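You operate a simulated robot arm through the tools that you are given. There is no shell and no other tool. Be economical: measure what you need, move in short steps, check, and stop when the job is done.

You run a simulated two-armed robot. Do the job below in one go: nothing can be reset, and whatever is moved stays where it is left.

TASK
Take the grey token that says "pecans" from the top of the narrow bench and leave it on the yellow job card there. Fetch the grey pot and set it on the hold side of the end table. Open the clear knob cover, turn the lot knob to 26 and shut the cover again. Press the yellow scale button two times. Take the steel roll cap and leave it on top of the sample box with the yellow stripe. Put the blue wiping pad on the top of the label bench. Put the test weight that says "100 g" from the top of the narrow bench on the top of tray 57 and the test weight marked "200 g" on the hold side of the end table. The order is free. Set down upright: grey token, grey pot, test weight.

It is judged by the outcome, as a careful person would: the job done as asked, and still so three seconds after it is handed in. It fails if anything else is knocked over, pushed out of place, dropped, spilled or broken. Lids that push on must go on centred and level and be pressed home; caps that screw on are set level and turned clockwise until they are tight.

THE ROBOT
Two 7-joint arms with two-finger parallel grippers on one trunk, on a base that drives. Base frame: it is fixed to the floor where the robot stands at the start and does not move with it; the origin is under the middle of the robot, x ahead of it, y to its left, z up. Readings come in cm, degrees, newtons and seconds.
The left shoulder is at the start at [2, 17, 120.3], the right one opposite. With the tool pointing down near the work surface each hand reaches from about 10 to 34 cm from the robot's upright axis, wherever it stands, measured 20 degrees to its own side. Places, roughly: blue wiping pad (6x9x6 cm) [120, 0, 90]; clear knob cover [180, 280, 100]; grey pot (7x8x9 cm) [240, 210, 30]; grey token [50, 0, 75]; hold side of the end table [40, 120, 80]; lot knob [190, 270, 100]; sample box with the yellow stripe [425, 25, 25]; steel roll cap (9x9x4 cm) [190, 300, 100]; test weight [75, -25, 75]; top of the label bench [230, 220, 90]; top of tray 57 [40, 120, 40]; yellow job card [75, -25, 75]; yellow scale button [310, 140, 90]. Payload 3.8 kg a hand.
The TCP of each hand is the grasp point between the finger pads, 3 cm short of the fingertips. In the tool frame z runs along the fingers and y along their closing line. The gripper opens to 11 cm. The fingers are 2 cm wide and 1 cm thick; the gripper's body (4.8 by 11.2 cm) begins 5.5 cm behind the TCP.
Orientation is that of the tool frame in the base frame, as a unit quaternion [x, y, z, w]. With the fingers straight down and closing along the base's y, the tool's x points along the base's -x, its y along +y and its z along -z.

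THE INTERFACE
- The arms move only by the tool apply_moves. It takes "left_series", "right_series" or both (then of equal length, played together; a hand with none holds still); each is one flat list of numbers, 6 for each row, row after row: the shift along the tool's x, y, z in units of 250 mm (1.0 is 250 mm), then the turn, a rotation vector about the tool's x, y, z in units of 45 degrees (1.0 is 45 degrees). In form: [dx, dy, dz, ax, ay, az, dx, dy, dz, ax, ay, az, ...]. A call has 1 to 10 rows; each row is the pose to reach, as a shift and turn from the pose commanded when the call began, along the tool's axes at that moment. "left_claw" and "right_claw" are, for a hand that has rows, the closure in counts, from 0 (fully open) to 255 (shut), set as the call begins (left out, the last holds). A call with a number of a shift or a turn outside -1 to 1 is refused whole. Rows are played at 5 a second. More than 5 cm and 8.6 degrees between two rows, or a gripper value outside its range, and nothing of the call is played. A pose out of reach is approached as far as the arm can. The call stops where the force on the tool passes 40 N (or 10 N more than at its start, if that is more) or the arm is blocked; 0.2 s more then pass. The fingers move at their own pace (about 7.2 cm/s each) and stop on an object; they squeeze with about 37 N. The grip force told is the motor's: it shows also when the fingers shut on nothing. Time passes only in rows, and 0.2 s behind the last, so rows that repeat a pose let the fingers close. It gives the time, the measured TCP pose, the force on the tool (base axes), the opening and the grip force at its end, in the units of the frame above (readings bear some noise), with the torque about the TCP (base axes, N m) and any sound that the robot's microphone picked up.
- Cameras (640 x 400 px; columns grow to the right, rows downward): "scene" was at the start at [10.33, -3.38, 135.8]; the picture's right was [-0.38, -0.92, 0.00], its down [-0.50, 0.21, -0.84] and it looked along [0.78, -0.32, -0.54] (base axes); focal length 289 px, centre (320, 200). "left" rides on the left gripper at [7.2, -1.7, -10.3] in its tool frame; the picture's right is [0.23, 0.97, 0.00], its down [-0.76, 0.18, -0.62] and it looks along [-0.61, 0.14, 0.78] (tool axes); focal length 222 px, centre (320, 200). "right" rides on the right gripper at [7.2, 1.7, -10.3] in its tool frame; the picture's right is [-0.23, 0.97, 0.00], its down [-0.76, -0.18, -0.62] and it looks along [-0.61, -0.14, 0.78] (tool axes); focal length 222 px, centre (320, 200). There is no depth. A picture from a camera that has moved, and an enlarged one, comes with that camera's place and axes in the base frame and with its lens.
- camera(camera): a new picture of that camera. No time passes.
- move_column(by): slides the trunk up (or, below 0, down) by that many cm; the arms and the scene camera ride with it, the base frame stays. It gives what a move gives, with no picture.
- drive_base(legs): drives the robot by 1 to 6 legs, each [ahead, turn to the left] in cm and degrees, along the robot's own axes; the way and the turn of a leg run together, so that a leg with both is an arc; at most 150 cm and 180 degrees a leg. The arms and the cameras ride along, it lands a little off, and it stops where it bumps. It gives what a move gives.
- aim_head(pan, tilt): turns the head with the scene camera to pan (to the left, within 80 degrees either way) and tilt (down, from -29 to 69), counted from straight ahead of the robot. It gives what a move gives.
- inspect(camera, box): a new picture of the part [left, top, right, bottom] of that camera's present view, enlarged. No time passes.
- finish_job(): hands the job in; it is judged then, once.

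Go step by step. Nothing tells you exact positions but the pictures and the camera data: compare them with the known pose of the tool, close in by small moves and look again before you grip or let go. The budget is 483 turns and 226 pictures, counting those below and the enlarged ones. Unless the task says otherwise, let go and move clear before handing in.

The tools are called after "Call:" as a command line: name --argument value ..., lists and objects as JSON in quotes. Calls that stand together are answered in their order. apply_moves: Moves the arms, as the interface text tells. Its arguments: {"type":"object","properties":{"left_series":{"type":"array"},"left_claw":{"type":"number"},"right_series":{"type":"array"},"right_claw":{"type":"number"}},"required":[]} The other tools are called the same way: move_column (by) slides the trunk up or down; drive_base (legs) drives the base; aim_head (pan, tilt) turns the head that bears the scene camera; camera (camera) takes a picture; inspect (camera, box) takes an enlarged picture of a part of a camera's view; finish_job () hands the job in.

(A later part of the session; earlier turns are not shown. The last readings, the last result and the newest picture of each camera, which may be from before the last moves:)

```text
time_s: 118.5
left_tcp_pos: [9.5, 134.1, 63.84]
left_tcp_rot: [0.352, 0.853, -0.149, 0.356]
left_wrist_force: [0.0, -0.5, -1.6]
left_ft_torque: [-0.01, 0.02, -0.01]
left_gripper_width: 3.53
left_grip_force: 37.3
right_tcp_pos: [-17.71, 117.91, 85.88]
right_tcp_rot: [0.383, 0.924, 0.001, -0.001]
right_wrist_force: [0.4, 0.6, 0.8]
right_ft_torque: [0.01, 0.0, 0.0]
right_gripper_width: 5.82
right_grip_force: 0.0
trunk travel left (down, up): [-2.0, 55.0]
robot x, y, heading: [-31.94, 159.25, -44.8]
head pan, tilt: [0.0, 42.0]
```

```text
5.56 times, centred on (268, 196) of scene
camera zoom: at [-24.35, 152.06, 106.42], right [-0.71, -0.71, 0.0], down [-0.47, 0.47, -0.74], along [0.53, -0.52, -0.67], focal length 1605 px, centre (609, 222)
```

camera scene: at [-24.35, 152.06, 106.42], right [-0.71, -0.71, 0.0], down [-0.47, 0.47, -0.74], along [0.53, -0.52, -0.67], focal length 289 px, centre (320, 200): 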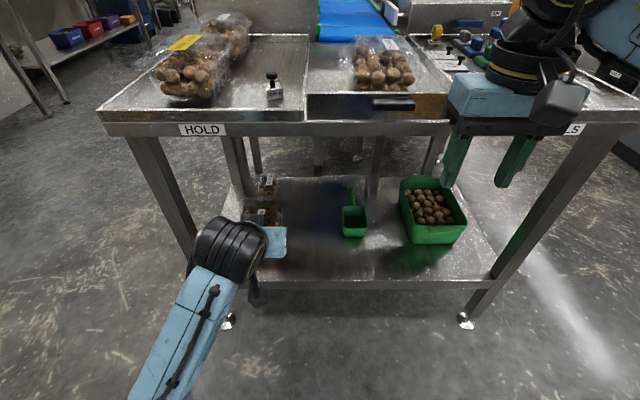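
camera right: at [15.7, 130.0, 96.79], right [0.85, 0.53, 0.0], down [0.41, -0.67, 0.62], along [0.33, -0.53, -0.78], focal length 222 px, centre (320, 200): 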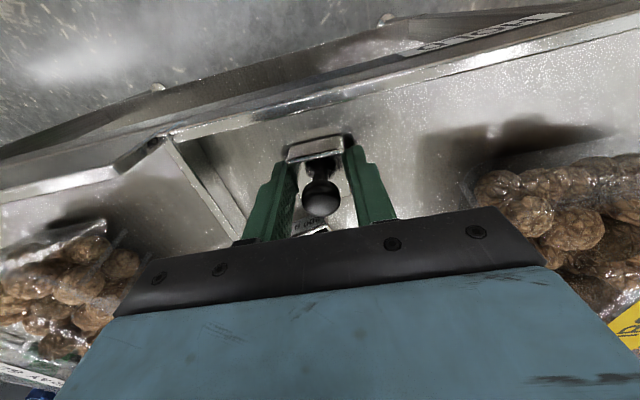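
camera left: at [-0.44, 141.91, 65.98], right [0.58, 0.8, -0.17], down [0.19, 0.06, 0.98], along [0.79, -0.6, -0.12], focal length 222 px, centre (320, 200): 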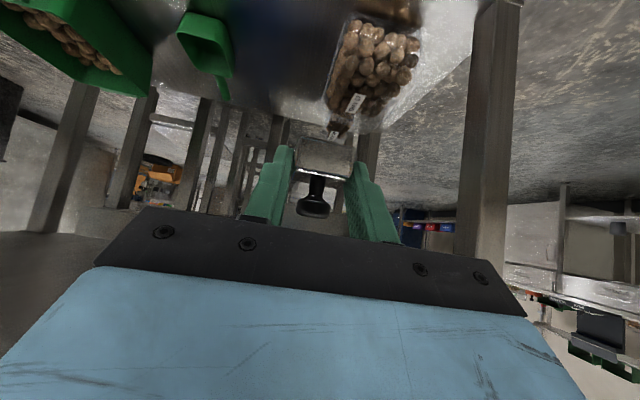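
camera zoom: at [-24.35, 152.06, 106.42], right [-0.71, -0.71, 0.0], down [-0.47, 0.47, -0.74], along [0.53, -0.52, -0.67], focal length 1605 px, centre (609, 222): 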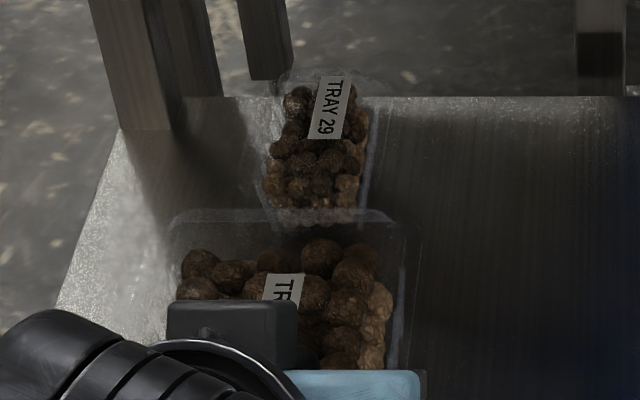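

Tray 57's lid is at about z≈41.6, spanning ~19 cm deep under the table. I'll lower in front of the shelf first and align laterally.

Call:
apply_moves --left_series '[0.05, 0.08, 0.09, 0, 0, 0, 0.1, 0.16, 0.18, 0, 0, 0, 0.15, 0.24, 0.27, 0, 0, 0, 0.198, 0.312, 0.368, 0, 0, 0]'

Call:
camera --camera "left"

Call:
camera --camera "scene"

```text
time_s: 119.5
left_tcp_pos: [16.97, 137.46, 53.71]
left_tcp_rot: [0.352, 0.853, -0.149, 0.356]
left_wrist_force: [-0.8, 0.2, -1.4]
left_ft_torque: [-0.01, 0.02, -0.01]
left_gripper_width: 3.52
left_grip_force: 36.8
right_tcp_pos: [-17.69, 117.81, 85.89]
right_tcp_rot: [0.383, 0.924, 0.001, 0.0]
right_wrist_force: [0.0, 0.8, 0.1]
right_ft_torque: [0.02, 0.02, 0.03]
right_gripper_width: 5.81
right_grip_force: 0.0
trunk travel left (down, up): [-2.0, 55.0]
robot x, y, heading: [-31.68, 159.41, -44.8]
head pan, tilt: [0.0, 42.0]
```

```text
131 pictures are left
camera left: at [7.11, 145.26, 55.91], right [0.58, 0.8, -0.17], down [0.19, 0.06, 0.98], along [0.79, -0.6, -0.12], focal length 222 px, centre (320, 200)
```

left: 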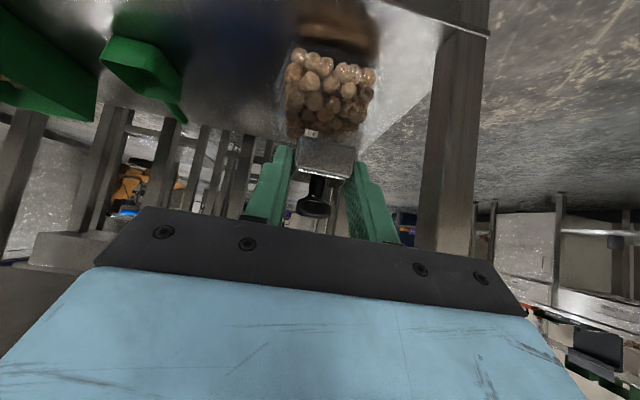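

```text
130 pictures are left
camera scene: at [-24.34, 152.06, 106.41], right [-0.71, -0.71, 0.0], down [-0.47, 0.47, -0.74], along [0.53, -0.52, -0.67], focal length 289 px, centre (320, 200)
```

scene: 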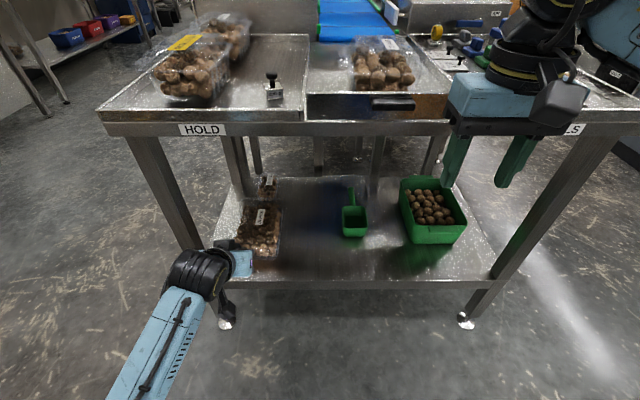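

Laterally aligned with the tray. Lower another 5 cm, then extend under the table over the lid.

Call:
apply_moves --left_series '[0.14, 0, 0.14, 0, 0, 0, 0.04, 0, 0.24, 0, 0, 0, -0.06, 0, 0.34, 0, 0, 0, -0.16, 0, 0.44, 0, 0, 0]'

Call:
camera --camera "left"

Call:
inspect --camera "scene" --box '[160, 130, 352, 290]'

```text
time_s: 120.5
left_tcp_pos: [24.56, 129.84, 48.85]
left_tcp_rot: [0.353, 0.852, -0.149, 0.356]
left_wrist_force: [0.2, -1.2, -0.2]
left_ft_torque: [-0.01, -0.02, 0.01]
left_gripper_width: 3.56
left_grip_force: 37.3
right_tcp_pos: [-17.82, 117.98, 85.82]
right_tcp_rot: [0.383, 0.924, 0.001, 0.0]
right_wrist_force: [-0.1, -0.5, -0.4]
right_ft_torque: [0.0, 0.02, -0.01]
right_gripper_width: 5.83
right_grip_force: 0.0
trunk travel left (down, up): [-2.0, 55.0]
robot x, y, heading: [-31.78, 159.25, -44.8]
head pan, tilt: [0.0, 42.0]
```

```text
129 pictures are left
camera left: at [14.83, 137.64, 51.01], right [0.58, 0.8, -0.16], down [0.19, 0.06, 0.98], along [0.79, -0.6, -0.12], focal length 222 px, centre (320, 200)
```

left: 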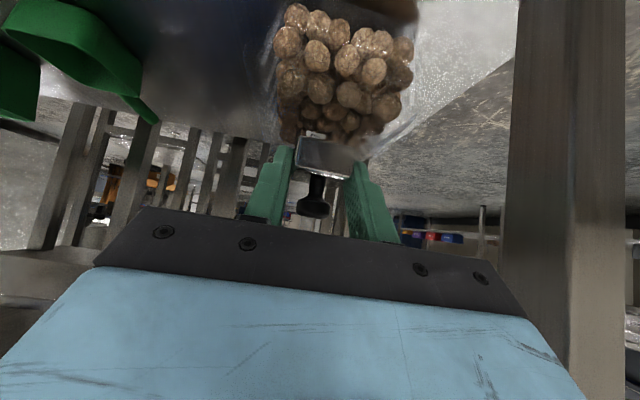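

```text
2.50 times, centred on (256, 210) of scene
camera zoom: at [-24.34, 152.05, 106.41], right [-0.71, -0.71, 0.0], down [-0.47, 0.47, -0.74], along [0.53, -0.52, -0.67], focal length 722 px, centre (480, 175)
```

zoom: 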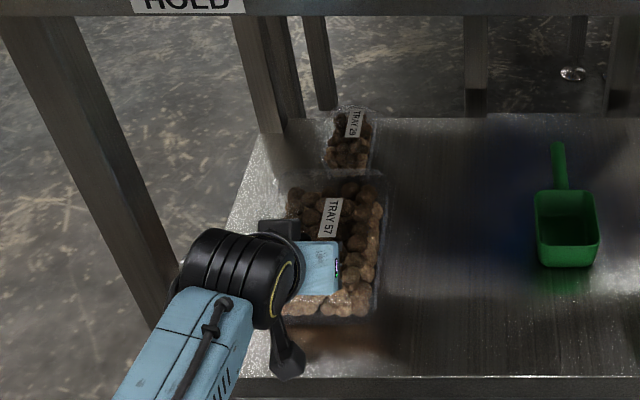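

Over the lid's near part. Extend 5.5 cm more, then lower toward the lid.

Call:
apply_moves --left_series '[-0.08, 0, 0.08, 0, 0, 0, -0.156, 0, 0.156, 0, 0, 0, -0.12, 0, 0.192, 0, 0, 0, -0.085, 0, 0.227, 0, 0, 0]'

Call:
camera --camera "left"

Call:
inspect --camera "scene" --box '[200, 160, 320, 260]'

```text
time_s: 121.5
left_tcp_pos: [28.51, 126.08, 46.33]
left_tcp_rot: [0.353, 0.853, -0.149, 0.355]
left_wrist_force: [-0.3, 0.1, -0.8]
left_ft_torque: [0.0, 0.02, -0.01]
left_gripper_width: 3.5
left_grip_force: 37.2
right_tcp_pos: [-17.82, 117.86, 85.91]
right_tcp_rot: [0.383, 0.924, 0.001, -0.001]
right_wrist_force: [-0.6, 0.5, -0.6]
right_ft_torque: [-0.01, 0.0, 0.01]
right_gripper_width: 5.83
right_grip_force: 0.1
trunk travel left (down, up): [-2.0, 55.0]
robot x, y, heading: [-31.79, 159.6, -45.0]
head pan, tilt: [0.0, 42.0]
```

```text
127 pictures are left
camera left: at [18.65, 133.83, 48.55], right [0.58, 0.8, -0.17], down [0.19, 0.06, 0.98], along [0.79, -0.6, -0.12], focal length 222 px, centre (320, 200)
```

left: 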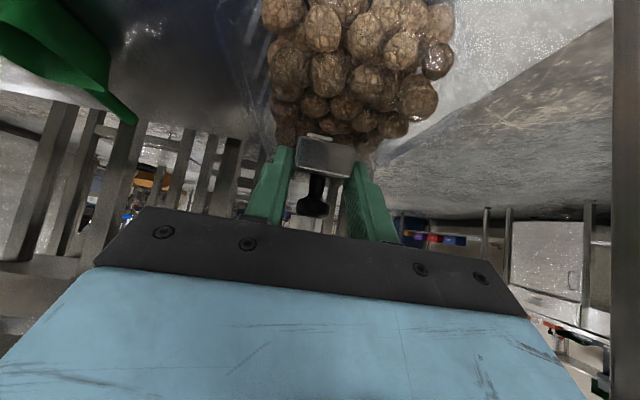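

```text
4.00 times, centred on (260, 210) of scene
camera zoom: at [-24.34, 152.06, 106.41], right [-0.71, -0.71, 0.0], down [-0.47, 0.47, -0.74], along [0.53, -0.52, -0.67], focal length 1155 px, centre (560, 160)
```

zoom: 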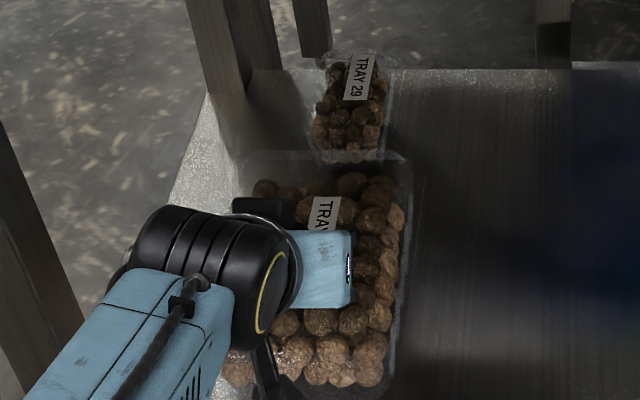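

Over the tray. Lower slowly to contact.

Call:
apply_moves --left_series '[0.014, 0, 0.014, 0, 0, 0, 0.028, 0, 0.028, 0, 0, 0]'

Call:
apply_moves --left_series '[0.008, 0, 0.008, 0, 0, 0, 0.014, 0, 0.014, 0, 0, 0]'

```text
time_s: 122.1
left_tcp_pos: [28.62, 125.93, 45.48]
left_tcp_rot: [0.353, 0.853, -0.149, 0.354]
left_wrist_force: [0.7, 1.0, -0.9]
left_ft_torque: [-0.02, -0.02, 0.03]
left_gripper_width: 3.51
left_grip_force: 36.9
right_tcp_pos: [-17.79, 117.94, 85.96]
right_tcp_rot: [0.382, 0.924, 0.001, -0.001]
right_wrist_force: [-0.1, -0.8, -0.6]
right_ft_torque: [0.01, -0.01, -0.02]
right_gripper_width: 5.81
right_grip_force: 0.0
trunk travel left (down, up): [-2.0, 55.0]
robot x, y, heading: [-31.66, 159.07, -44.8]
head pan, tilt: [0.0, 42.0]
```

```text
time_s: 122.7
left_tcp_pos: [28.58, 125.93, 44.93]
left_tcp_rot: [0.352, 0.852, -0.149, 0.357]
left_wrist_force: [-1.0, -0.3, -1.7]
left_ft_torque: [0.02, 0.01, -0.01]
left_gripper_width: 3.49
left_grip_force: 36.8
right_tcp_pos: [-17.72, 117.9, 85.88]
right_tcp_rot: [0.383, 0.924, 0.0, -0.001]
right_wrist_force: [-1.1, -0.8, 0.6]
right_ft_torque: [-0.01, -0.01, -0.01]
right_gripper_width: 5.84
right_grip_force: 0.1
trunk travel left (down, up): [-2.0, 55.0]
robot x, y, heading: [-31.74, 159.29, -44.7]
head pan, tilt: [0.0, 42.0]
```

Call:
apply_moves --left_series '[0.007, 0, 0.007, 0, 0, 0, 0.014, 0, 0.014, 0, 0, 0]'

Call:
inspect --camera "left" --box '[220, 80, 420, 230]'

```text
time_s: 123.3
left_tcp_pos: [28.62, 125.88, 44.42]
left_tcp_rot: [0.354, 0.852, -0.149, 0.356]
left_wrist_force: [-0.4, 0.2, -0.7]
left_ft_torque: [0.0, 0.05, 0.01]
left_gripper_width: 3.52
left_grip_force: 37.1
right_tcp_pos: [-17.63, 117.92, 85.9]
right_tcp_rot: [0.382, 0.924, 0.001, -0.001]
right_wrist_force: [-0.1, 0.4, 0.5]
right_ft_torque: [-0.02, -0.02, -0.01]
right_gripper_width: 5.81
right_grip_force: 0.0
trunk travel left (down, up): [-2.0, 55.0]
robot x, y, heading: [-31.84, 159.45, -45.3]
head pan, tilt: [0.0, 42.0]
```

```text
2.67 times, centred on (320, 155) of left
camera zoom: at [18.73, 133.69, 46.62], right [0.58, 0.8, -0.16], down [0.19, 0.06, 0.98], along [0.79, -0.6, -0.12], focal length 592 px, centre (320, 320)
```

zoom: 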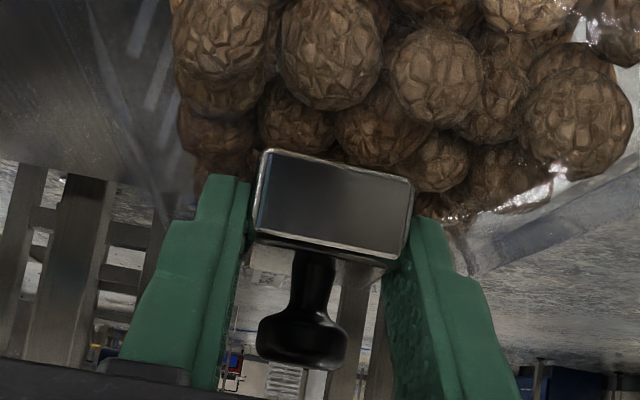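

Call:
apply_moves --left_series '[0.007, 0, 0.007, 0, 0, 0, 0.014, 0, 0.014, 0, 0, 0]'

Call:
apply_moves --left_series '[0.007, 0, 0.007, 0, 0, 0, 0.014, 0, 0.014, 0, 0, 0]'

```text
time_s: 123.9
left_tcp_pos: [28.54, 126.05, 44.05]
left_tcp_rot: [0.352, 0.853, -0.149, 0.356]
left_wrist_force: [0.2, -0.5, -0.8]
left_ft_torque: [0.04, -0.01, 0.0]
left_gripper_width: 3.5
left_grip_force: 36.6
right_tcp_pos: [-17.64, 117.96, 85.93]
right_tcp_rot: [0.383, 0.924, 0.001, 0.0]
right_wrist_force: [0.1, 0.7, 0.8]
right_ft_torque: [-0.02, -0.02, 0.01]
right_gripper_width: 5.84
right_grip_force: 0.1
trunk travel left (down, up): [-2.0, 55.0]
robot x, y, heading: [-31.8, 159.37, -44.8]
head pan, tilt: [0.0, 42.0]
```

```text
time_s: 124.5
left_tcp_pos: [28.62, 125.84, 43.84]
left_tcp_rot: [0.352, 0.851, -0.151, 0.359]
left_wrist_force: [-0.3, 2.4, 13.0]
left_ft_torque: [-0.13, 0.14, -0.02]
left_gripper_width: 3.52
left_grip_force: 37.0
right_tcp_pos: [-17.77, 117.94, 85.93]
right_tcp_rot: [0.383, 0.924, 0.002, 0.001]
right_wrist_force: [-0.3, -0.5, -0.9]
right_ft_torque: [0.01, 0.0, 0.01]
right_gripper_width: 5.81
right_grip_force: 0.2
trunk travel left (down, up): [-2.0, 55.0]
robot x, y, heading: [-31.73, 159.6, -45.0]
head pan, tilt: [0.0, 42.0]
```

Contact with the lid. Release, then withdraw along the finger axis.

Call:
apply_moves --left_series '[-0.004, 0, -0.004, 0, 0, 0, -0.004, 0, -0.004, 0, 0, 0, -0.004, 0, -0.004, 0, 0, 0]' --left_claw 130

Call:
inspect --camera "left" --box '[220, 80, 420, 230]'

```text
time_s: 125.3
left_tcp_pos: [28.58, 125.94, 43.69]
left_tcp_rot: [0.353, 0.853, -0.149, 0.356]
left_wrist_force: [1.7, -0.8, 6.1]
left_ft_torque: [-0.2, -0.08, 0.06]
left_gripper_width: 5.34
left_grip_force: 0.0
right_tcp_pos: [-17.72, 117.91, 85.91]
right_tcp_rot: [0.383, 0.924, 0.001, 0.0]
right_wrist_force: [0.4, -0.2, -0.4]
right_ft_torque: [-0.02, 0.01, 0.01]
right_gripper_width: 5.83
right_grip_force: 0.1
trunk travel left (down, up): [-2.0, 55.0]
robot x, y, heading: [-31.9, 159.34, -44.7]
head pan, tilt: [0.0, 42.0]
```

```text
2.67 times, centred on (320, 155) of left
camera zoom: at [18.68, 133.77, 45.83], right [0.58, 0.8, -0.17], down [0.19, 0.06, 0.98], along [0.79, -0.6, -0.12], focal length 592 px, centre (320, 320)
```

zoom: 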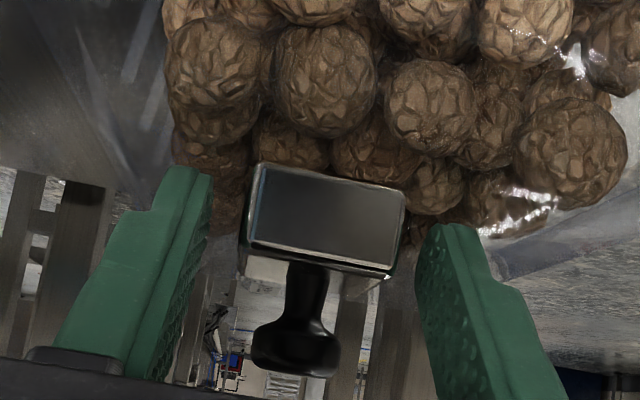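

Call:
apply_moves --left_series '[-0.005, 0, -0.03, 0, 0, 0, 0, 0, -0.15, 0, 0, 0, 0, 0, -0.3, 0, 0, 0, 0.1, 0, -0.4, 0, 0, 0, 0.2, 0, -0.5, 0, 0, 0, 0.3, 0, -0.6, 0, 0, 0]'

Call:
camera --camera "left"

Call:
inspect --camera "scene" --box '[200, 160, 320, 260]'

```text
time_s: 126.7
left_tcp_pos: [17.41, 137.32, 48.95]
left_tcp_rot: [0.352, 0.853, -0.149, 0.356]
left_wrist_force: [-0.3, -0.9, 0.2]
left_ft_torque: [-0.05, 0.0, -0.02]
left_gripper_width: 5.39
left_grip_force: 0.1
right_tcp_pos: [-17.72, 117.88, 85.88]
right_tcp_rot: [0.383, 0.924, 0.001, -0.001]
right_wrist_force: [0.6, 0.3, 0.0]
right_ft_torque: [0.01, -0.01, 0.01]
right_gripper_width: 5.81
right_grip_force: 0.1
trunk travel left (down, up): [-2.0, 55.0]
robot x, y, heading: [-31.63, 159.33, -44.9]
head pan, tilt: [0.0, 42.0]
```

```text
123 pictures are left
camera left: at [7.42, 145.03, 51.11], right [0.58, 0.8, -0.16], down [0.19, 0.06, 0.98], along [0.79, -0.6, -0.12], focal length 222 px, centre (320, 200)
```

left: 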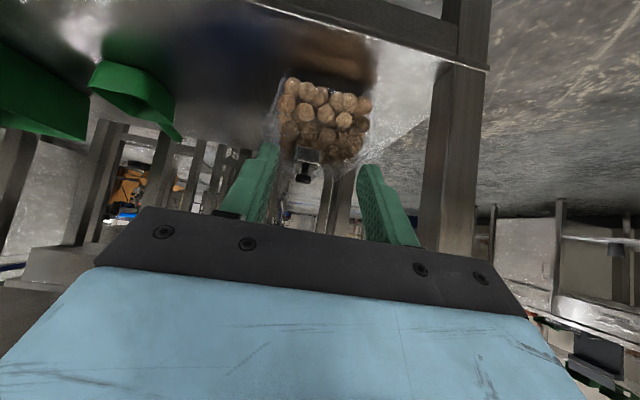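

```text
4.00 times, centred on (260, 210) of scene
camera zoom: at [-24.35, 152.06, 106.41], right [-0.71, -0.71, 0.0], down [-0.47, 0.47, -0.74], along [0.53, -0.52, -0.67], focal length 1155 px, centre (560, 160)
```

zoom: 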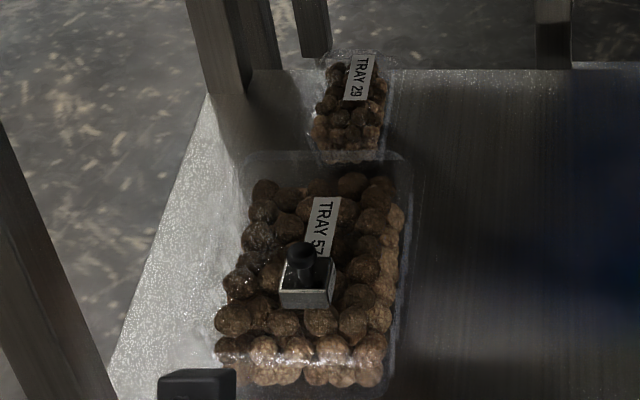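

The weight stands on tray 57. I'll slide the left hand to the right to glimpse its right face and confirm the "100 g" marking.

Call:
apply_moves --left_series '[0.05, -0.18, -0.05, 0, 0, 0, 0.1, -0.36, -0.1, 0, 0, 0, 0.1, -0.54, -0.1, 0, 0, 0, 0.1, -0.72, -0.1, 0, 0, 0, 0.1, -0.9, -0.1, 0, 0, 0]'

Call:
inspect --camera "left" --box '[400, 60, 560, 180]'

```text
time_s: 128.1
left_tcp_pos: [1.0, 125.59, 47.46]
left_tcp_rot: [0.361, 0.849, -0.126, 0.365]
left_wrist_force: [-0.6, -0.3, -0.5]
left_ft_torque: [0.02, 0.02, 0.06]
left_gripper_width: 5.41
left_grip_force: 0.1
right_tcp_pos: [-17.57, 118.04, 85.96]
right_tcp_rot: [0.383, 0.924, -0.001, -0.001]
right_wrist_force: [0.3, 0.1, 1.2]
right_ft_torque: [-0.01, -0.02, -0.02]
right_gripper_width: 5.83
right_grip_force: 0.0
trunk travel left (down, up): [-2.0, 55.0]
robot x, y, heading: [-31.38, 159.38, -45.1]
head pan, tilt: [0.0, 42.0]
stopped in row 5 (left hand): the arm was blocked; the commanded pose is now the measured one
```

```text
3.33 times, centred on (480, 120) of left
camera zoom: at [-8.99, 133.25, 49.61], right [0.58, 0.81, -0.11], down [0.16, 0.03, 0.99], along [0.8, -0.59, -0.11], focal length 740 px, centre (-213, 467)
```

zoom: 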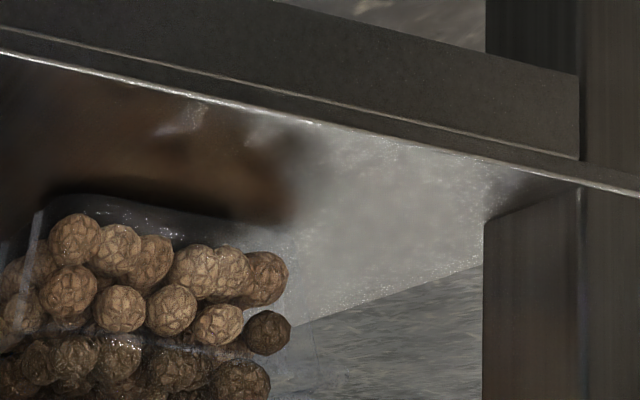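

Call:
inspect --camera "left" --box '[370, 130, 490, 220]'

Call:
camera --camera "scene"

```text
4.44 times, centred on (430, 175) of left
camera zoom: at [-8.99, 133.25, 49.61], right [0.58, 0.81, -0.11], down [0.16, 0.03, 0.99], along [0.8, -0.59, -0.11], focal length 987 px, centre (-169, 311)
```

zoom: 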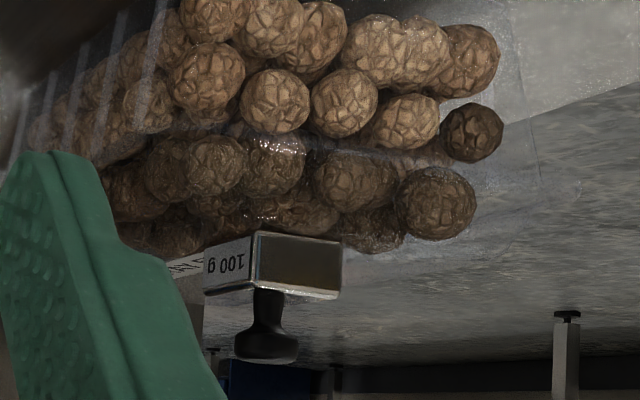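

```text
119 pictures are left
camera scene: at [-24.05, 152.29, 106.48], right [-0.71, -0.71, 0.0], down [-0.48, 0.47, -0.74], along [0.52, -0.53, -0.67], focal length 289 px, centre (320, 200)
```

scene: 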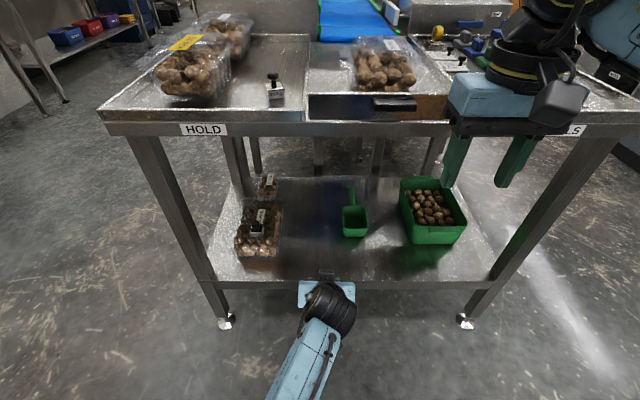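

"100 g" confirmed. Now bring the left hand back to its side, raise the trunk, back off and head toward the label bench (beyond, along the wall).

Call:
apply_moves --left_series '[0.03, 0.15, -0.03, 0, 0, 0, 0.06, 0.3, -0.06, 0, 0, 0, 0.1, 0.45, -0.1, 0, 0, 0, 0.1, 0.6, -0.1, 0, 0, 0]'

Call:
move_column --by 28

Call:
drive_base --legs '[[-12, 0], [0, 90], [65, 0], [0, -47]]'

Call:
aim_head --pan 0 --tilt 20

Call:
camera --camera "scene"

```text
time_s: 129.1
left_tcp_pos: [8.68, 138.44, 48.37]
left_tcp_rot: [0.361, 0.849, -0.13, 0.363]
left_wrist_force: [0.5, -0.4, -0.4]
left_ft_torque: [0.02, 0.02, 0.01]
left_gripper_width: 5.38
left_grip_force: 0.0
right_tcp_pos: [-17.75, 117.96, 86.0]
right_tcp_rot: [0.383, 0.924, 0.001, 0.0]
right_wrist_force: [-0.2, -0.4, -0.1]
right_ft_torque: [-0.01, -0.03, -0.02]
right_gripper_width: 5.83
right_grip_force: 0.0
trunk travel left (down, up): [-2.0, 55.0]
robot x, y, heading: [-31.39, 159.47, -44.8]
head pan, tilt: [0.0, 42.0]
```

```text
time_s: 131.9
left_tcp_pos: [8.66, 138.41, 76.33]
left_tcp_rot: [0.36, 0.849, -0.129, 0.364]
left_wrist_force: [0.2, -0.6, -0.6]
left_ft_torque: [-0.02, 0.01, -0.02]
left_gripper_width: 5.38
left_grip_force: 0.0
right_tcp_pos: [-17.78, 117.86, 113.81]
right_tcp_rot: [0.382, 0.924, 0.001, 0.0]
right_wrist_force: [0.7, -0.4, 0.3]
right_ft_torque: [-0.01, 0.01, 0.03]
right_gripper_width: 5.83
right_grip_force: 0.0
trunk travel left (down, up): [-30.0, 27.0]
robot x, y, heading: [-32.11, 159.31, -45.0]
head pan, tilt: [0.0, 42.0]
```

```text
time_s: 142.3
left_tcp_pos: [48.9, 225.63, 76.29]
left_tcp_rot: [0.02, 0.922, 0.015, 0.385]
left_wrist_force: [-0.6, -0.5, 0.7]
left_ft_torque: [0.0, -0.03, 0.01]
left_gripper_width: 5.42
left_grip_force: 0.0
right_tcp_pos: [43.96, 192.62, 113.9]
right_tcp_rot: [0.013, 1.0, 0.001, 0.0]
right_wrist_force: [-0.3, 0.0, -1.0]
right_ft_torque: [-0.03, -0.02, 0.01]
right_gripper_width: 5.82
right_grip_force: 0.0
trunk travel left (down, up): [-30.0, 27.0]
robot x, y, heading: [4.98, 212.89, -1.2]
head pan, tilt: [0.0, 42.0]
```

```text
time_s: 143.1
left_tcp_pos: [49.07, 225.67, 76.28]
left_tcp_rot: [0.019, 0.922, 0.015, 0.386]
left_wrist_force: [-1.4, 0.4, -0.3]
left_ft_torque: [0.02, 0.03, 0.0]
left_gripper_width: 5.41
left_grip_force: 0.0
right_tcp_pos: [43.82, 192.63, 113.9]
right_tcp_rot: [0.013, 1.0, 0.001, 0.001]
right_wrist_force: [0.6, 0.4, 0.3]
right_ft_torque: [-0.02, 0.01, -0.02]
right_gripper_width: 5.85
right_grip_force: 0.1
trunk travel left (down, up): [-30.0, 27.0]
robot x, y, heading: [5.1, 213.46, -1.5]
head pan, tilt: [0.0, 20.0]
```

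```text
118 pictures are left
camera scene: at [16.65, 212.75, 137.84], right [-0.02, -1.0, 0.0], down [-0.34, 0.01, -0.94], along [0.94, -0.02, -0.34], focal length 289 px, centre (320, 200)
```

scene: 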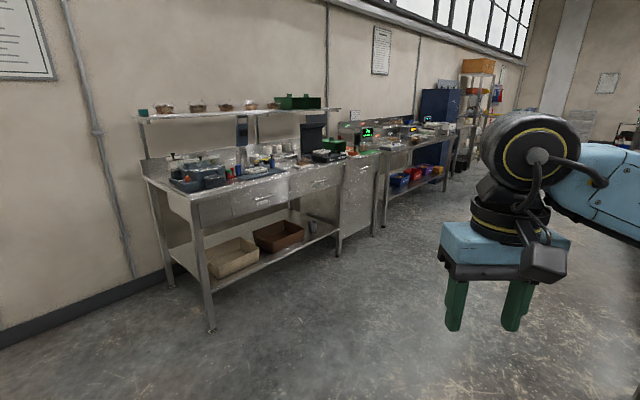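

Bench along the wall is in view. Enlarging it.

Call:
inspect --camera "scene" --box '[130, 95, 370, 200]'

Call:
inspect --camera "scene" --box '[190, 180, 390, 290]'

```text
2.67 times, centred on (250, 148) of scene
camera zoom: at [16.65, 212.75, 137.84], right [-0.02, -1.0, 0.0], down [-0.34, 0.01, -0.94], along [0.94, -0.02, -0.34], focal length 770 px, centre (507, 340)
```

zoom: 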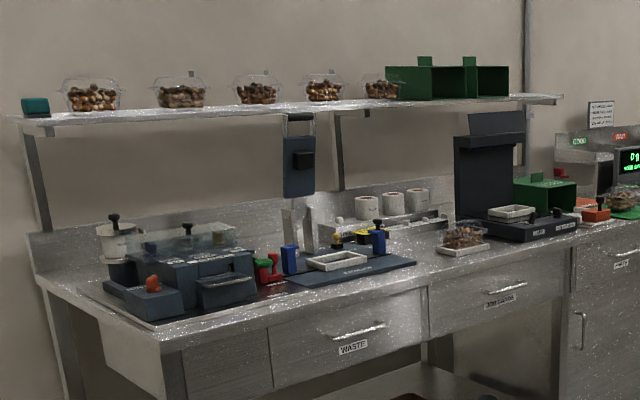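

```text
3.20 times, centred on (290, 235) of scene
camera zoom: at [16.65, 212.75, 137.84], right [-0.02, -1.0, 0.0], down [-0.34, 0.01, -0.94], along [0.94, -0.02, -0.34], focal length 924 px, centre (416, 88)
```

zoom: 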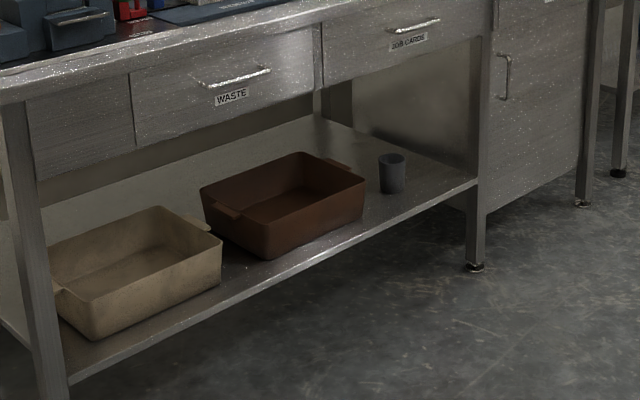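

The grey pot stands on the lower shelf at about (237, 213). I'll drive to a spot in front of it, facing the bench (heading ≈43°).

Call:
drive_base --legs '[[0, -20], [145, 0], [50, 0], [0, 64]]'

Call:
aim_head --pan 10 --tilt 38

Call:
camera --camera "scene"

Call:
camera --camera "left"

```text
time_s: 156.7
left_tcp_pos: [209.36, 182.19, 76.3]
left_tcp_rot: [-0.328, 0.862, 0.159, 0.352]
left_wrist_force: [0.5, 0.7, 0.5]
left_ft_torque: [0.0, 0.03, -0.05]
left_gripper_width: 5.41
left_grip_force: 0.1
right_tcp_pos: [228.72, 154.91, 113.93]
right_tcp_rot: [-0.362, 0.932, 0.0, -0.001]
right_wrist_force: [-0.3, -0.6, 0.3]
right_ft_torque: [0.0, 0.01, 0.01]
right_gripper_width: 5.8
right_grip_force: 0.1
trunk travel left (down, up): [-30.0, 27.0]
robot x, y, heading: [186.8, 142.57, 42.8]
head pan, tilt: [0.0, 20.0]
```

```text
time_s: 157.6
left_tcp_pos: [209.35, 182.26, 76.39]
left_tcp_rot: [-0.327, 0.862, 0.158, 0.353]
left_wrist_force: [0.6, -0.3, 0.6]
left_ft_torque: [0.02, -0.01, 0.0]
left_gripper_width: 5.39
left_grip_force: 0.0
right_tcp_pos: [228.71, 154.89, 113.96]
right_tcp_rot: [-0.362, 0.932, 0.001, -0.001]
right_wrist_force: [0.4, -0.2, 0.1]
right_ft_torque: [0.02, 0.0, 0.02]
right_gripper_width: 5.82
right_grip_force: 0.1
trunk travel left (down, up): [-30.0, 27.0]
robot x, y, heading: [186.7, 142.77, 42.8]
head pan, tilt: [10.0, 38.0]
```

```text
115 pictures are left
camera scene: at [193.48, 150.95, 135.01], right [0.79, -0.61, 0.0], down [-0.37, -0.49, -0.79], along [0.48, 0.63, -0.62], focal length 289 px, centre (320, 200)
```

scene: 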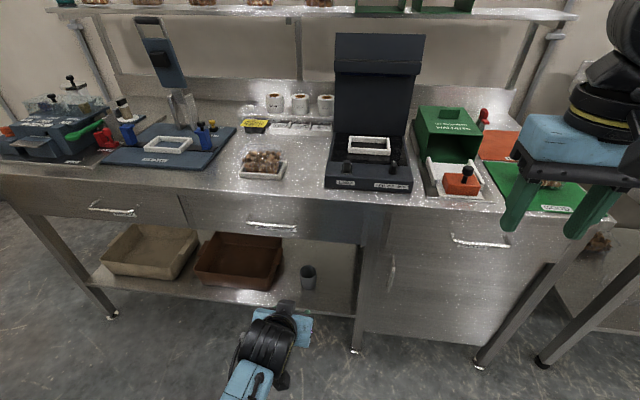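

```text
114 pictures are left
camera left: at [201.51, 172.56, 78.37], right [-0.78, 0.61, -0.12], down [-0.02, 0.16, 0.99], along [0.62, 0.77, -0.11], focal length 222 px, centre (320, 200)
```

left: 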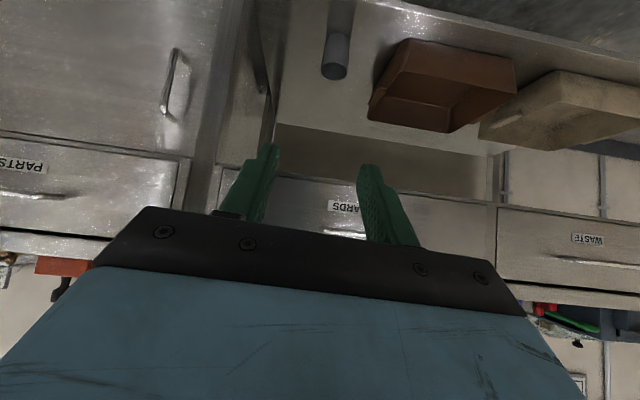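

Pot triangulated at (236.6, 216.3), shelf ≈ z 27, with ~50 cm clearance under the drawers. I'll tuck the right hand, square up the pitched left hand and open it, then lower the trunk.

Call:
apply_moves --left_series '[0, 0.06, 0, 0.032, 0.01, -0.041, 0, 0.13, 0, 0.032, 0.01, -0.041, 0, 0.19, 0, 0.032, 0.01, -0.041, 0, 0.256, 0, 0.032, 0.01, -0.041]' --left_claw 0 --right_series '[0.12, 0, -0.12, 0, 0, 0, 0.25, 0, -0.24, 0, 0, 0, 0.38, 0, -0.36, 0, 0, 0, 0.5, 0, -0.48, 0, 0, 0]'

Call:
move_column --by -30

Call:
drive_base --legs '[[20, 0]]'

Call:
camera --camera "left"

Call:
camera --camera "scene"

```text
time_s: 158.6
left_tcp_pos: [204.93, 186.8, 76.57]
left_tcp_rot: [-0.338, 0.86, 0.142, 0.356]
left_wrist_force: [-0.1, -0.1, 0.6]
left_ft_torque: [0.01, 0.0, 0.0]
left_gripper_width: 10.99
left_grip_force: 0.0
right_tcp_pos: [219.44, 146.45, 125.99]
right_tcp_rot: [-0.362, 0.932, 0.0, -0.001]
right_wrist_force: [0.3, 0.7, 0.2]
right_ft_torque: [-0.02, -0.01, 0.01]
right_gripper_width: 5.81
right_grip_force: 0.0
trunk travel left (down, up): [-30.0, 27.0]
robot x, y, heading: [186.89, 142.81, 42.8]
head pan, tilt: [10.0, 38.0]
```

```text
time_s: 161.6
left_tcp_pos: [205.03, 186.9, 46.57]
left_tcp_rot: [-0.338, 0.86, 0.142, 0.355]
left_wrist_force: [0.2, 0.2, 0.3]
left_ft_torque: [0.0, 0.0, 0.01]
left_gripper_width: 11.01
left_grip_force: 0.0
right_tcp_pos: [219.48, 146.48, 96.06]
right_tcp_rot: [-0.362, 0.932, 0.0, 0.0]
right_wrist_force: [-0.3, 0.9, 0.7]
right_ft_torque: [0.02, -0.04, 0.02]
right_gripper_width: 5.83
right_grip_force: 0.1
trunk travel left (down, up): [0.0, 57.0]
robot x, y, heading: [186.85, 142.74, 42.7]
head pan, tilt: [10.0, 38.0]
```

```text
time_s: 163.2
left_tcp_pos: [219.62, 200.41, 46.57]
left_tcp_rot: [-0.338, 0.86, 0.141, 0.355]
left_wrist_force: [-0.3, -0.1, 1.2]
left_ft_torque: [0.03, -0.01, -0.04]
left_gripper_width: 10.98
left_grip_force: 0.0
right_tcp_pos: [234.23, 160.13, 95.92]
right_tcp_rot: [-0.364, 0.931, 0.0, 0.0]
right_wrist_force: [-1.1, 0.4, -1.2]
right_ft_torque: [-0.03, -0.01, -0.02]
right_gripper_width: 5.82
right_grip_force: 0.1
trunk travel left (down, up): [0.0, 57.0]
robot x, y, heading: [201.24, 156.02, 42.8]
head pan, tilt: [10.0, 38.0]
```

```text
113 pictures are left
camera left: at [211.77, 190.83, 48.83], right [-0.78, 0.6, -0.16], down [-0.05, 0.2, 0.98], along [0.62, 0.77, -0.12], focal length 222 px, centre (320, 200)
```

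left: 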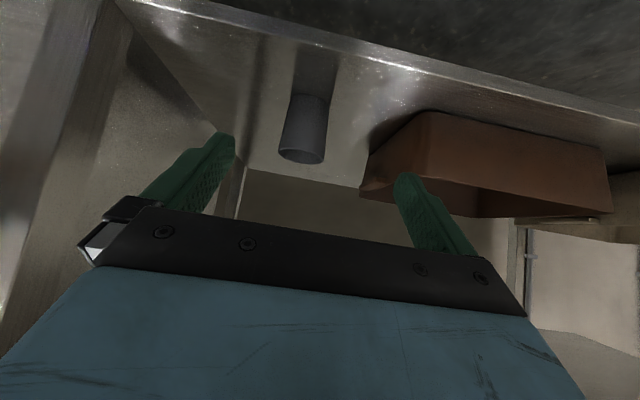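

```text
112 pictures are left
camera scene: at [208.1, 164.52, 105.0], right [0.8, -0.6, 0.0], down [-0.37, -0.49, -0.79], along [0.48, 0.63, -0.62], focal length 289 px, centre (320, 200)
```

scene: 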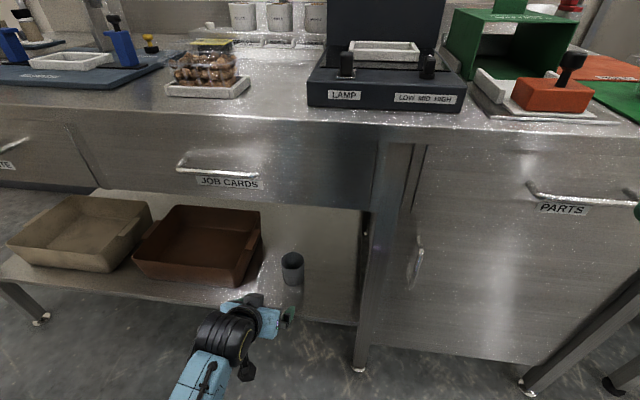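

Pot is straight ahead of the left hand. Drive 8 cm closer, then look again.

Call:
drive_base --legs '[[8, 0]]'

Call:
apply_moves --left_series '[0.12, 0, 0.12, 0, 0, 0, 0.24, 0, 0.24, 0, 0, 0, 0.3, 0, 0.3, 0, 0, 0]'

Call:
camera --camera "left"

Call:
inspect --camera "scene" --box '[200, 200, 360, 320]'

```text
time_s: 164.2
left_tcp_pos: [225.5, 205.84, 46.51]
left_tcp_rot: [-0.337, 0.861, 0.14, 0.355]
left_wrist_force: [0.6, -0.4, 0.1]
left_ft_torque: [0.01, 0.0, -0.04]
left_gripper_width: 11.01
left_grip_force: 0.0
right_tcp_pos: [239.97, 165.44, 95.97]
right_tcp_rot: [-0.363, 0.932, 0.001, 0.0]
right_wrist_force: [-0.3, 0.1, -0.3]
right_ft_torque: [0.02, 0.01, -0.01]
right_gripper_width: 5.83
right_grip_force: 0.1
trunk travel left (down, up): [0.0, 57.0]
robot x, y, heading: [207.25, 161.9, 43.0]
head pan, tilt: [10.0, 38.0]
```

```text
time_s: 165.0
left_tcp_pos: [225.45, 205.79, 35.89]
left_tcp_rot: [-0.338, 0.86, 0.141, 0.355]
left_wrist_force: [-0.9, -0.4, -0.1]
left_ft_torque: [0.02, 0.02, 0.02]
left_gripper_width: 11.0
left_grip_force: 0.1
right_tcp_pos: [240.06, 165.5, 95.88]
right_tcp_rot: [-0.363, 0.932, 0.0, 0.0]
right_wrist_force: [-0.3, -1.1, -0.2]
right_ft_torque: [0.01, 0.01, 0.0]
right_gripper_width: 5.83
right_grip_force: 0.1
trunk travel left (down, up): [0.0, 57.0]
robot x, y, heading: [206.9, 161.55, 42.6]
head pan, tilt: [10.0, 38.0]
```

```text
111 pictures are left
camera left: at [217.6, 196.18, 38.16], right [-0.78, 0.6, -0.16], down [-0.05, 0.2, 0.98], along [0.62, 0.77, -0.12], focal length 222 px, centre (320, 200)
```

left: 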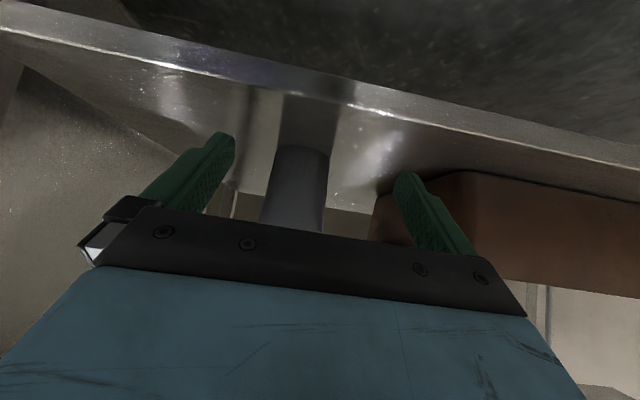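

```text
3.33 times, centred on (280, 260) of scene
camera zoom: at [213.93, 169.9, 105.0], right [0.8, -0.61, 0.0], down [-0.37, -0.49, -0.79], along [0.48, 0.63, -0.62], focal length 963 px, centre (453, 0)
```

zoom: 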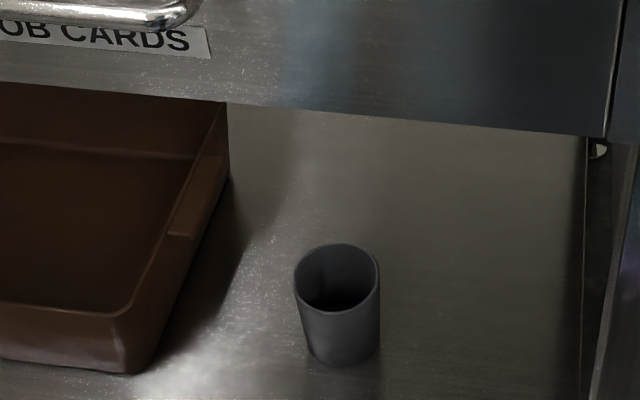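

Pot at (236, 215), centred between the open fingers. Move in along the shelf.

Call:
apply_moves --left_series '[-0.06, -0.014, 0.12, 0, 0, 0, -0.14, -0.014, 0.22, 0, 0, 0, -0.22, -0.014, 0.32, 0, 0, 0]'

Call:
inspect --camera "scene" --box '[220, 230, 340, 320]'

Call:
camera --camera "left"

```text
time_s: 165.8
left_tcp_pos: [232.62, 211.89, 34.16]
left_tcp_rot: [-0.338, 0.86, 0.141, 0.355]
left_wrist_force: [0.0, 0.5, -0.2]
left_ft_torque: [0.01, -0.01, -0.03]
left_gripper_width: 10.97
left_grip_force: 0.0
right_tcp_pos: [240.14, 165.58, 95.97]
right_tcp_rot: [-0.364, 0.932, 0.001, -0.001]
right_wrist_force: [0.5, 1.3, 0.2]
right_ft_torque: [-0.01, -0.03, 0.01]
right_gripper_width: 5.82
right_grip_force: 0.1
trunk travel left (down, up): [0.0, 57.0]
robot x, y, heading: [207.16, 161.28, 43.0]
head pan, tilt: [10.0, 38.0]
```

```text
4.44 times, centred on (280, 275) of scene
camera zoom: at [213.93, 169.9, 105.0], right [0.8, -0.61, 0.0], down [-0.37, -0.49, -0.79], along [0.48, 0.63, -0.62], focal length 1284 px, centre (498, -133)
```

zoom: 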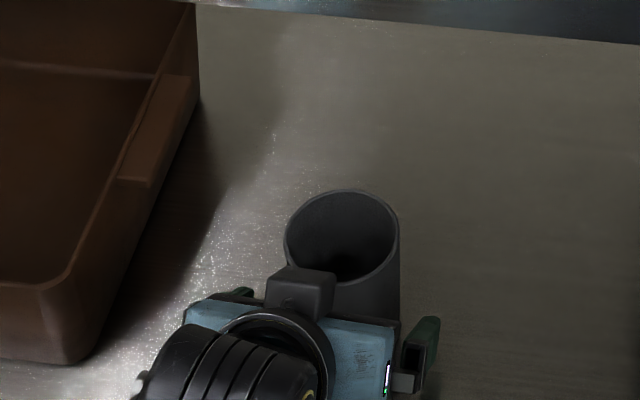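

```text
108 pictures are left
camera left: at [224.81, 202.25, 36.46], right [-0.78, 0.6, -0.16], down [-0.05, 0.2, 0.98], along [0.62, 0.77, -0.12], focal length 222 px, centre (320, 200)
```

left: 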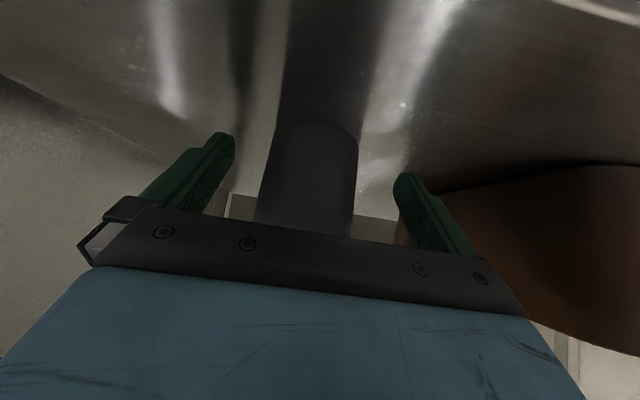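

Still clear; 3.4 cm further in, then close on the pot.

Call:
apply_moves --left_series '[-0.05, 0, 0.05, 0, 0, 0, -0.096, 0, 0.096, 0, 0, 0]'

Call:
apply_moves --left_series '[0, 0, 0, 0, 0, 0, 0, 0, 0, 0, 0, 0, 0, 0, 0, 0, 0, 0, 0, 0, 0, 0, 0, 0]' --left_claw 255

Call:
inspect --camera "scene" --box '[220, 230, 340, 320]'

```text
time_s: 166.4
left_tcp_pos: [235.13, 214.2, 34.18]
left_tcp_rot: [-0.338, 0.86, 0.14, 0.355]
left_wrist_force: [0.6, 0.6, 0.1]
left_ft_torque: [-0.02, 0.03, 0.0]
left_gripper_width: 10.98
left_grip_force: 0.0
right_tcp_pos: [240.05, 165.46, 96.01]
right_tcp_rot: [-0.364, 0.932, 0.001, 0.0]
right_wrist_force: [0.4, 0.2, -0.7]
right_ft_torque: [0.02, -0.02, 0.01]
right_gripper_width: 5.81
right_grip_force: 0.1
trunk travel left (down, up): [0.0, 57.0]
robot x, y, heading: [207.16, 161.82, 42.8]
head pan, tilt: [10.0, 38.0]
```

```text
time_s: 167.4
left_tcp_pos: [235.13, 214.16, 34.21]
left_tcp_rot: [-0.337, 0.86, 0.141, 0.356]
left_wrist_force: [0.3, -0.2, 1.2]
left_ft_torque: [-0.03, -0.06, -0.03]
left_gripper_width: 6.64
left_grip_force: 36.6
right_tcp_pos: [240.11, 165.42, 95.94]
right_tcp_rot: [-0.363, 0.932, 0.001, 0.0]
right_wrist_force: [-0.4, 0.3, -0.7]
right_ft_torque: [0.02, -0.01, 0.0]
right_gripper_width: 5.79
right_grip_force: 0.0
trunk travel left (down, up): [0.0, 57.0]
robot x, y, heading: [207.09, 161.61, 42.8]
head pan, tilt: [10.0, 38.0]
```

```text
4.44 times, centred on (280, 275) of scene
camera zoom: at [213.93, 169.89, 105.0], right [0.8, -0.61, 0.0], down [-0.37, -0.49, -0.79], along [0.48, 0.63, -0.62], focal length 1284 px, centre (498, -133)
```

zoom: 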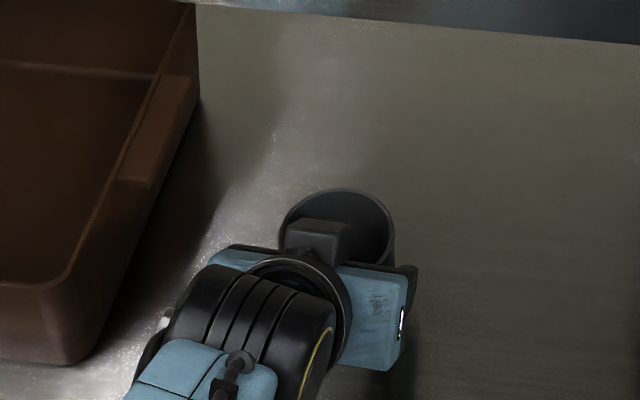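

Gripped. Lift a few cm and check it comes up level, then reverse out.

Call:
apply_moves --left_series '[-0.05, 0, -0.05, 0, 0, 0, -0.113, 0, -0.113, 0, 0, 0]'

Call:
inspect --camera "scene" --box '[220, 230, 340, 320]'

Call:
drive_base --legs '[[-35, 0]]'

Call:
camera --camera "scene"

```text
time_s: 168.0
left_tcp_pos: [235.15, 214.24, 38.21]
left_tcp_rot: [-0.338, 0.86, 0.141, 0.355]
left_wrist_force: [0.0, 0.1, -0.1]
left_ft_torque: [0.03, 0.0, 0.02]
left_gripper_width: 6.66
left_grip_force: 37.3
right_tcp_pos: [239.95, 165.49, 95.93]
right_tcp_rot: [-0.364, 0.932, 0.001, 0.0]
right_wrist_force: [-0.2, 0.2, 0.0]
right_ft_torque: [0.01, -0.03, 0.01]
right_gripper_width: 5.8
right_grip_force: 0.1
trunk travel left (down, up): [0.0, 57.0]
robot x, y, heading: [207.27, 161.75, 42.7]
head pan, tilt: [10.0, 38.0]
```

```text
4.44 times, centred on (280, 275) of scene
camera zoom: at [213.93, 169.9, 105.0], right [0.8, -0.61, 0.0], down [-0.37, -0.49, -0.79], along [0.48, 0.63, -0.62], focal length 1284 px, centre (498, -133)
```

zoom: 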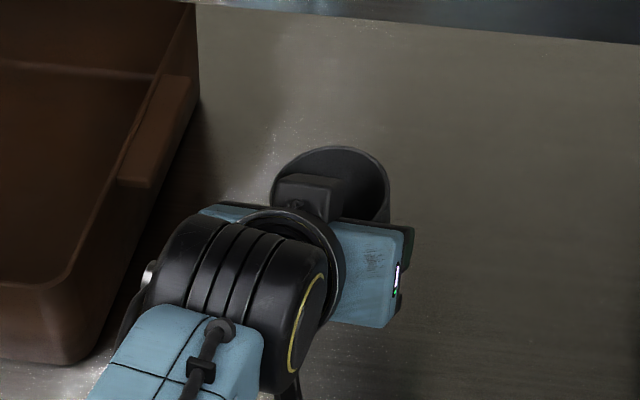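

```text
time_s: 170.3
left_tcp_pos: [208.98, 190.27, 38.16]
left_tcp_rot: [-0.34, 0.859, 0.142, 0.355]
left_wrist_force: [-0.4, -0.3, -0.6]
left_ft_torque: [0.01, 0.02, -0.01]
left_gripper_width: 6.62
left_grip_force: 37.1
right_tcp_pos: [214.12, 141.6, 95.93]
right_tcp_rot: [-0.364, 0.931, 0.0, 0.0]
right_wrist_force: [-0.2, -0.2, 0.1]
right_ft_torque: [0.01, 0.0, 0.01]
right_gripper_width: 5.79
right_grip_force: 0.1
trunk travel left (down, up): [0.0, 57.0]
robot x, y, heading: [181.45, 137.37, 42.8]
head pan, tilt: [10.0, 38.0]
```

```text
105 pictures are left
camera scene: at [187.97, 145.87, 105.0], right [0.8, -0.6, 0.0], down [-0.37, -0.49, -0.79], along [0.48, 0.63, -0.62], focal length 289 px, centre (320, 200)
```

scene: 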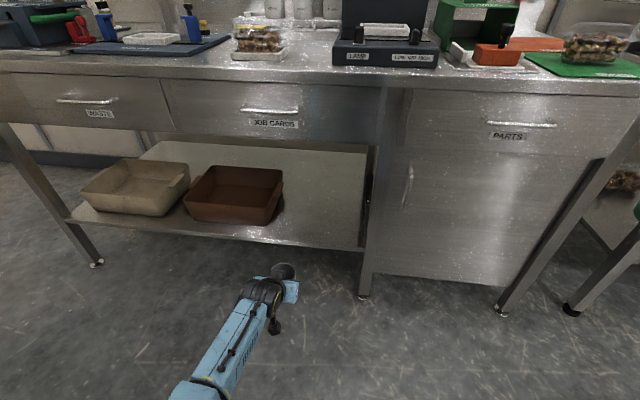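

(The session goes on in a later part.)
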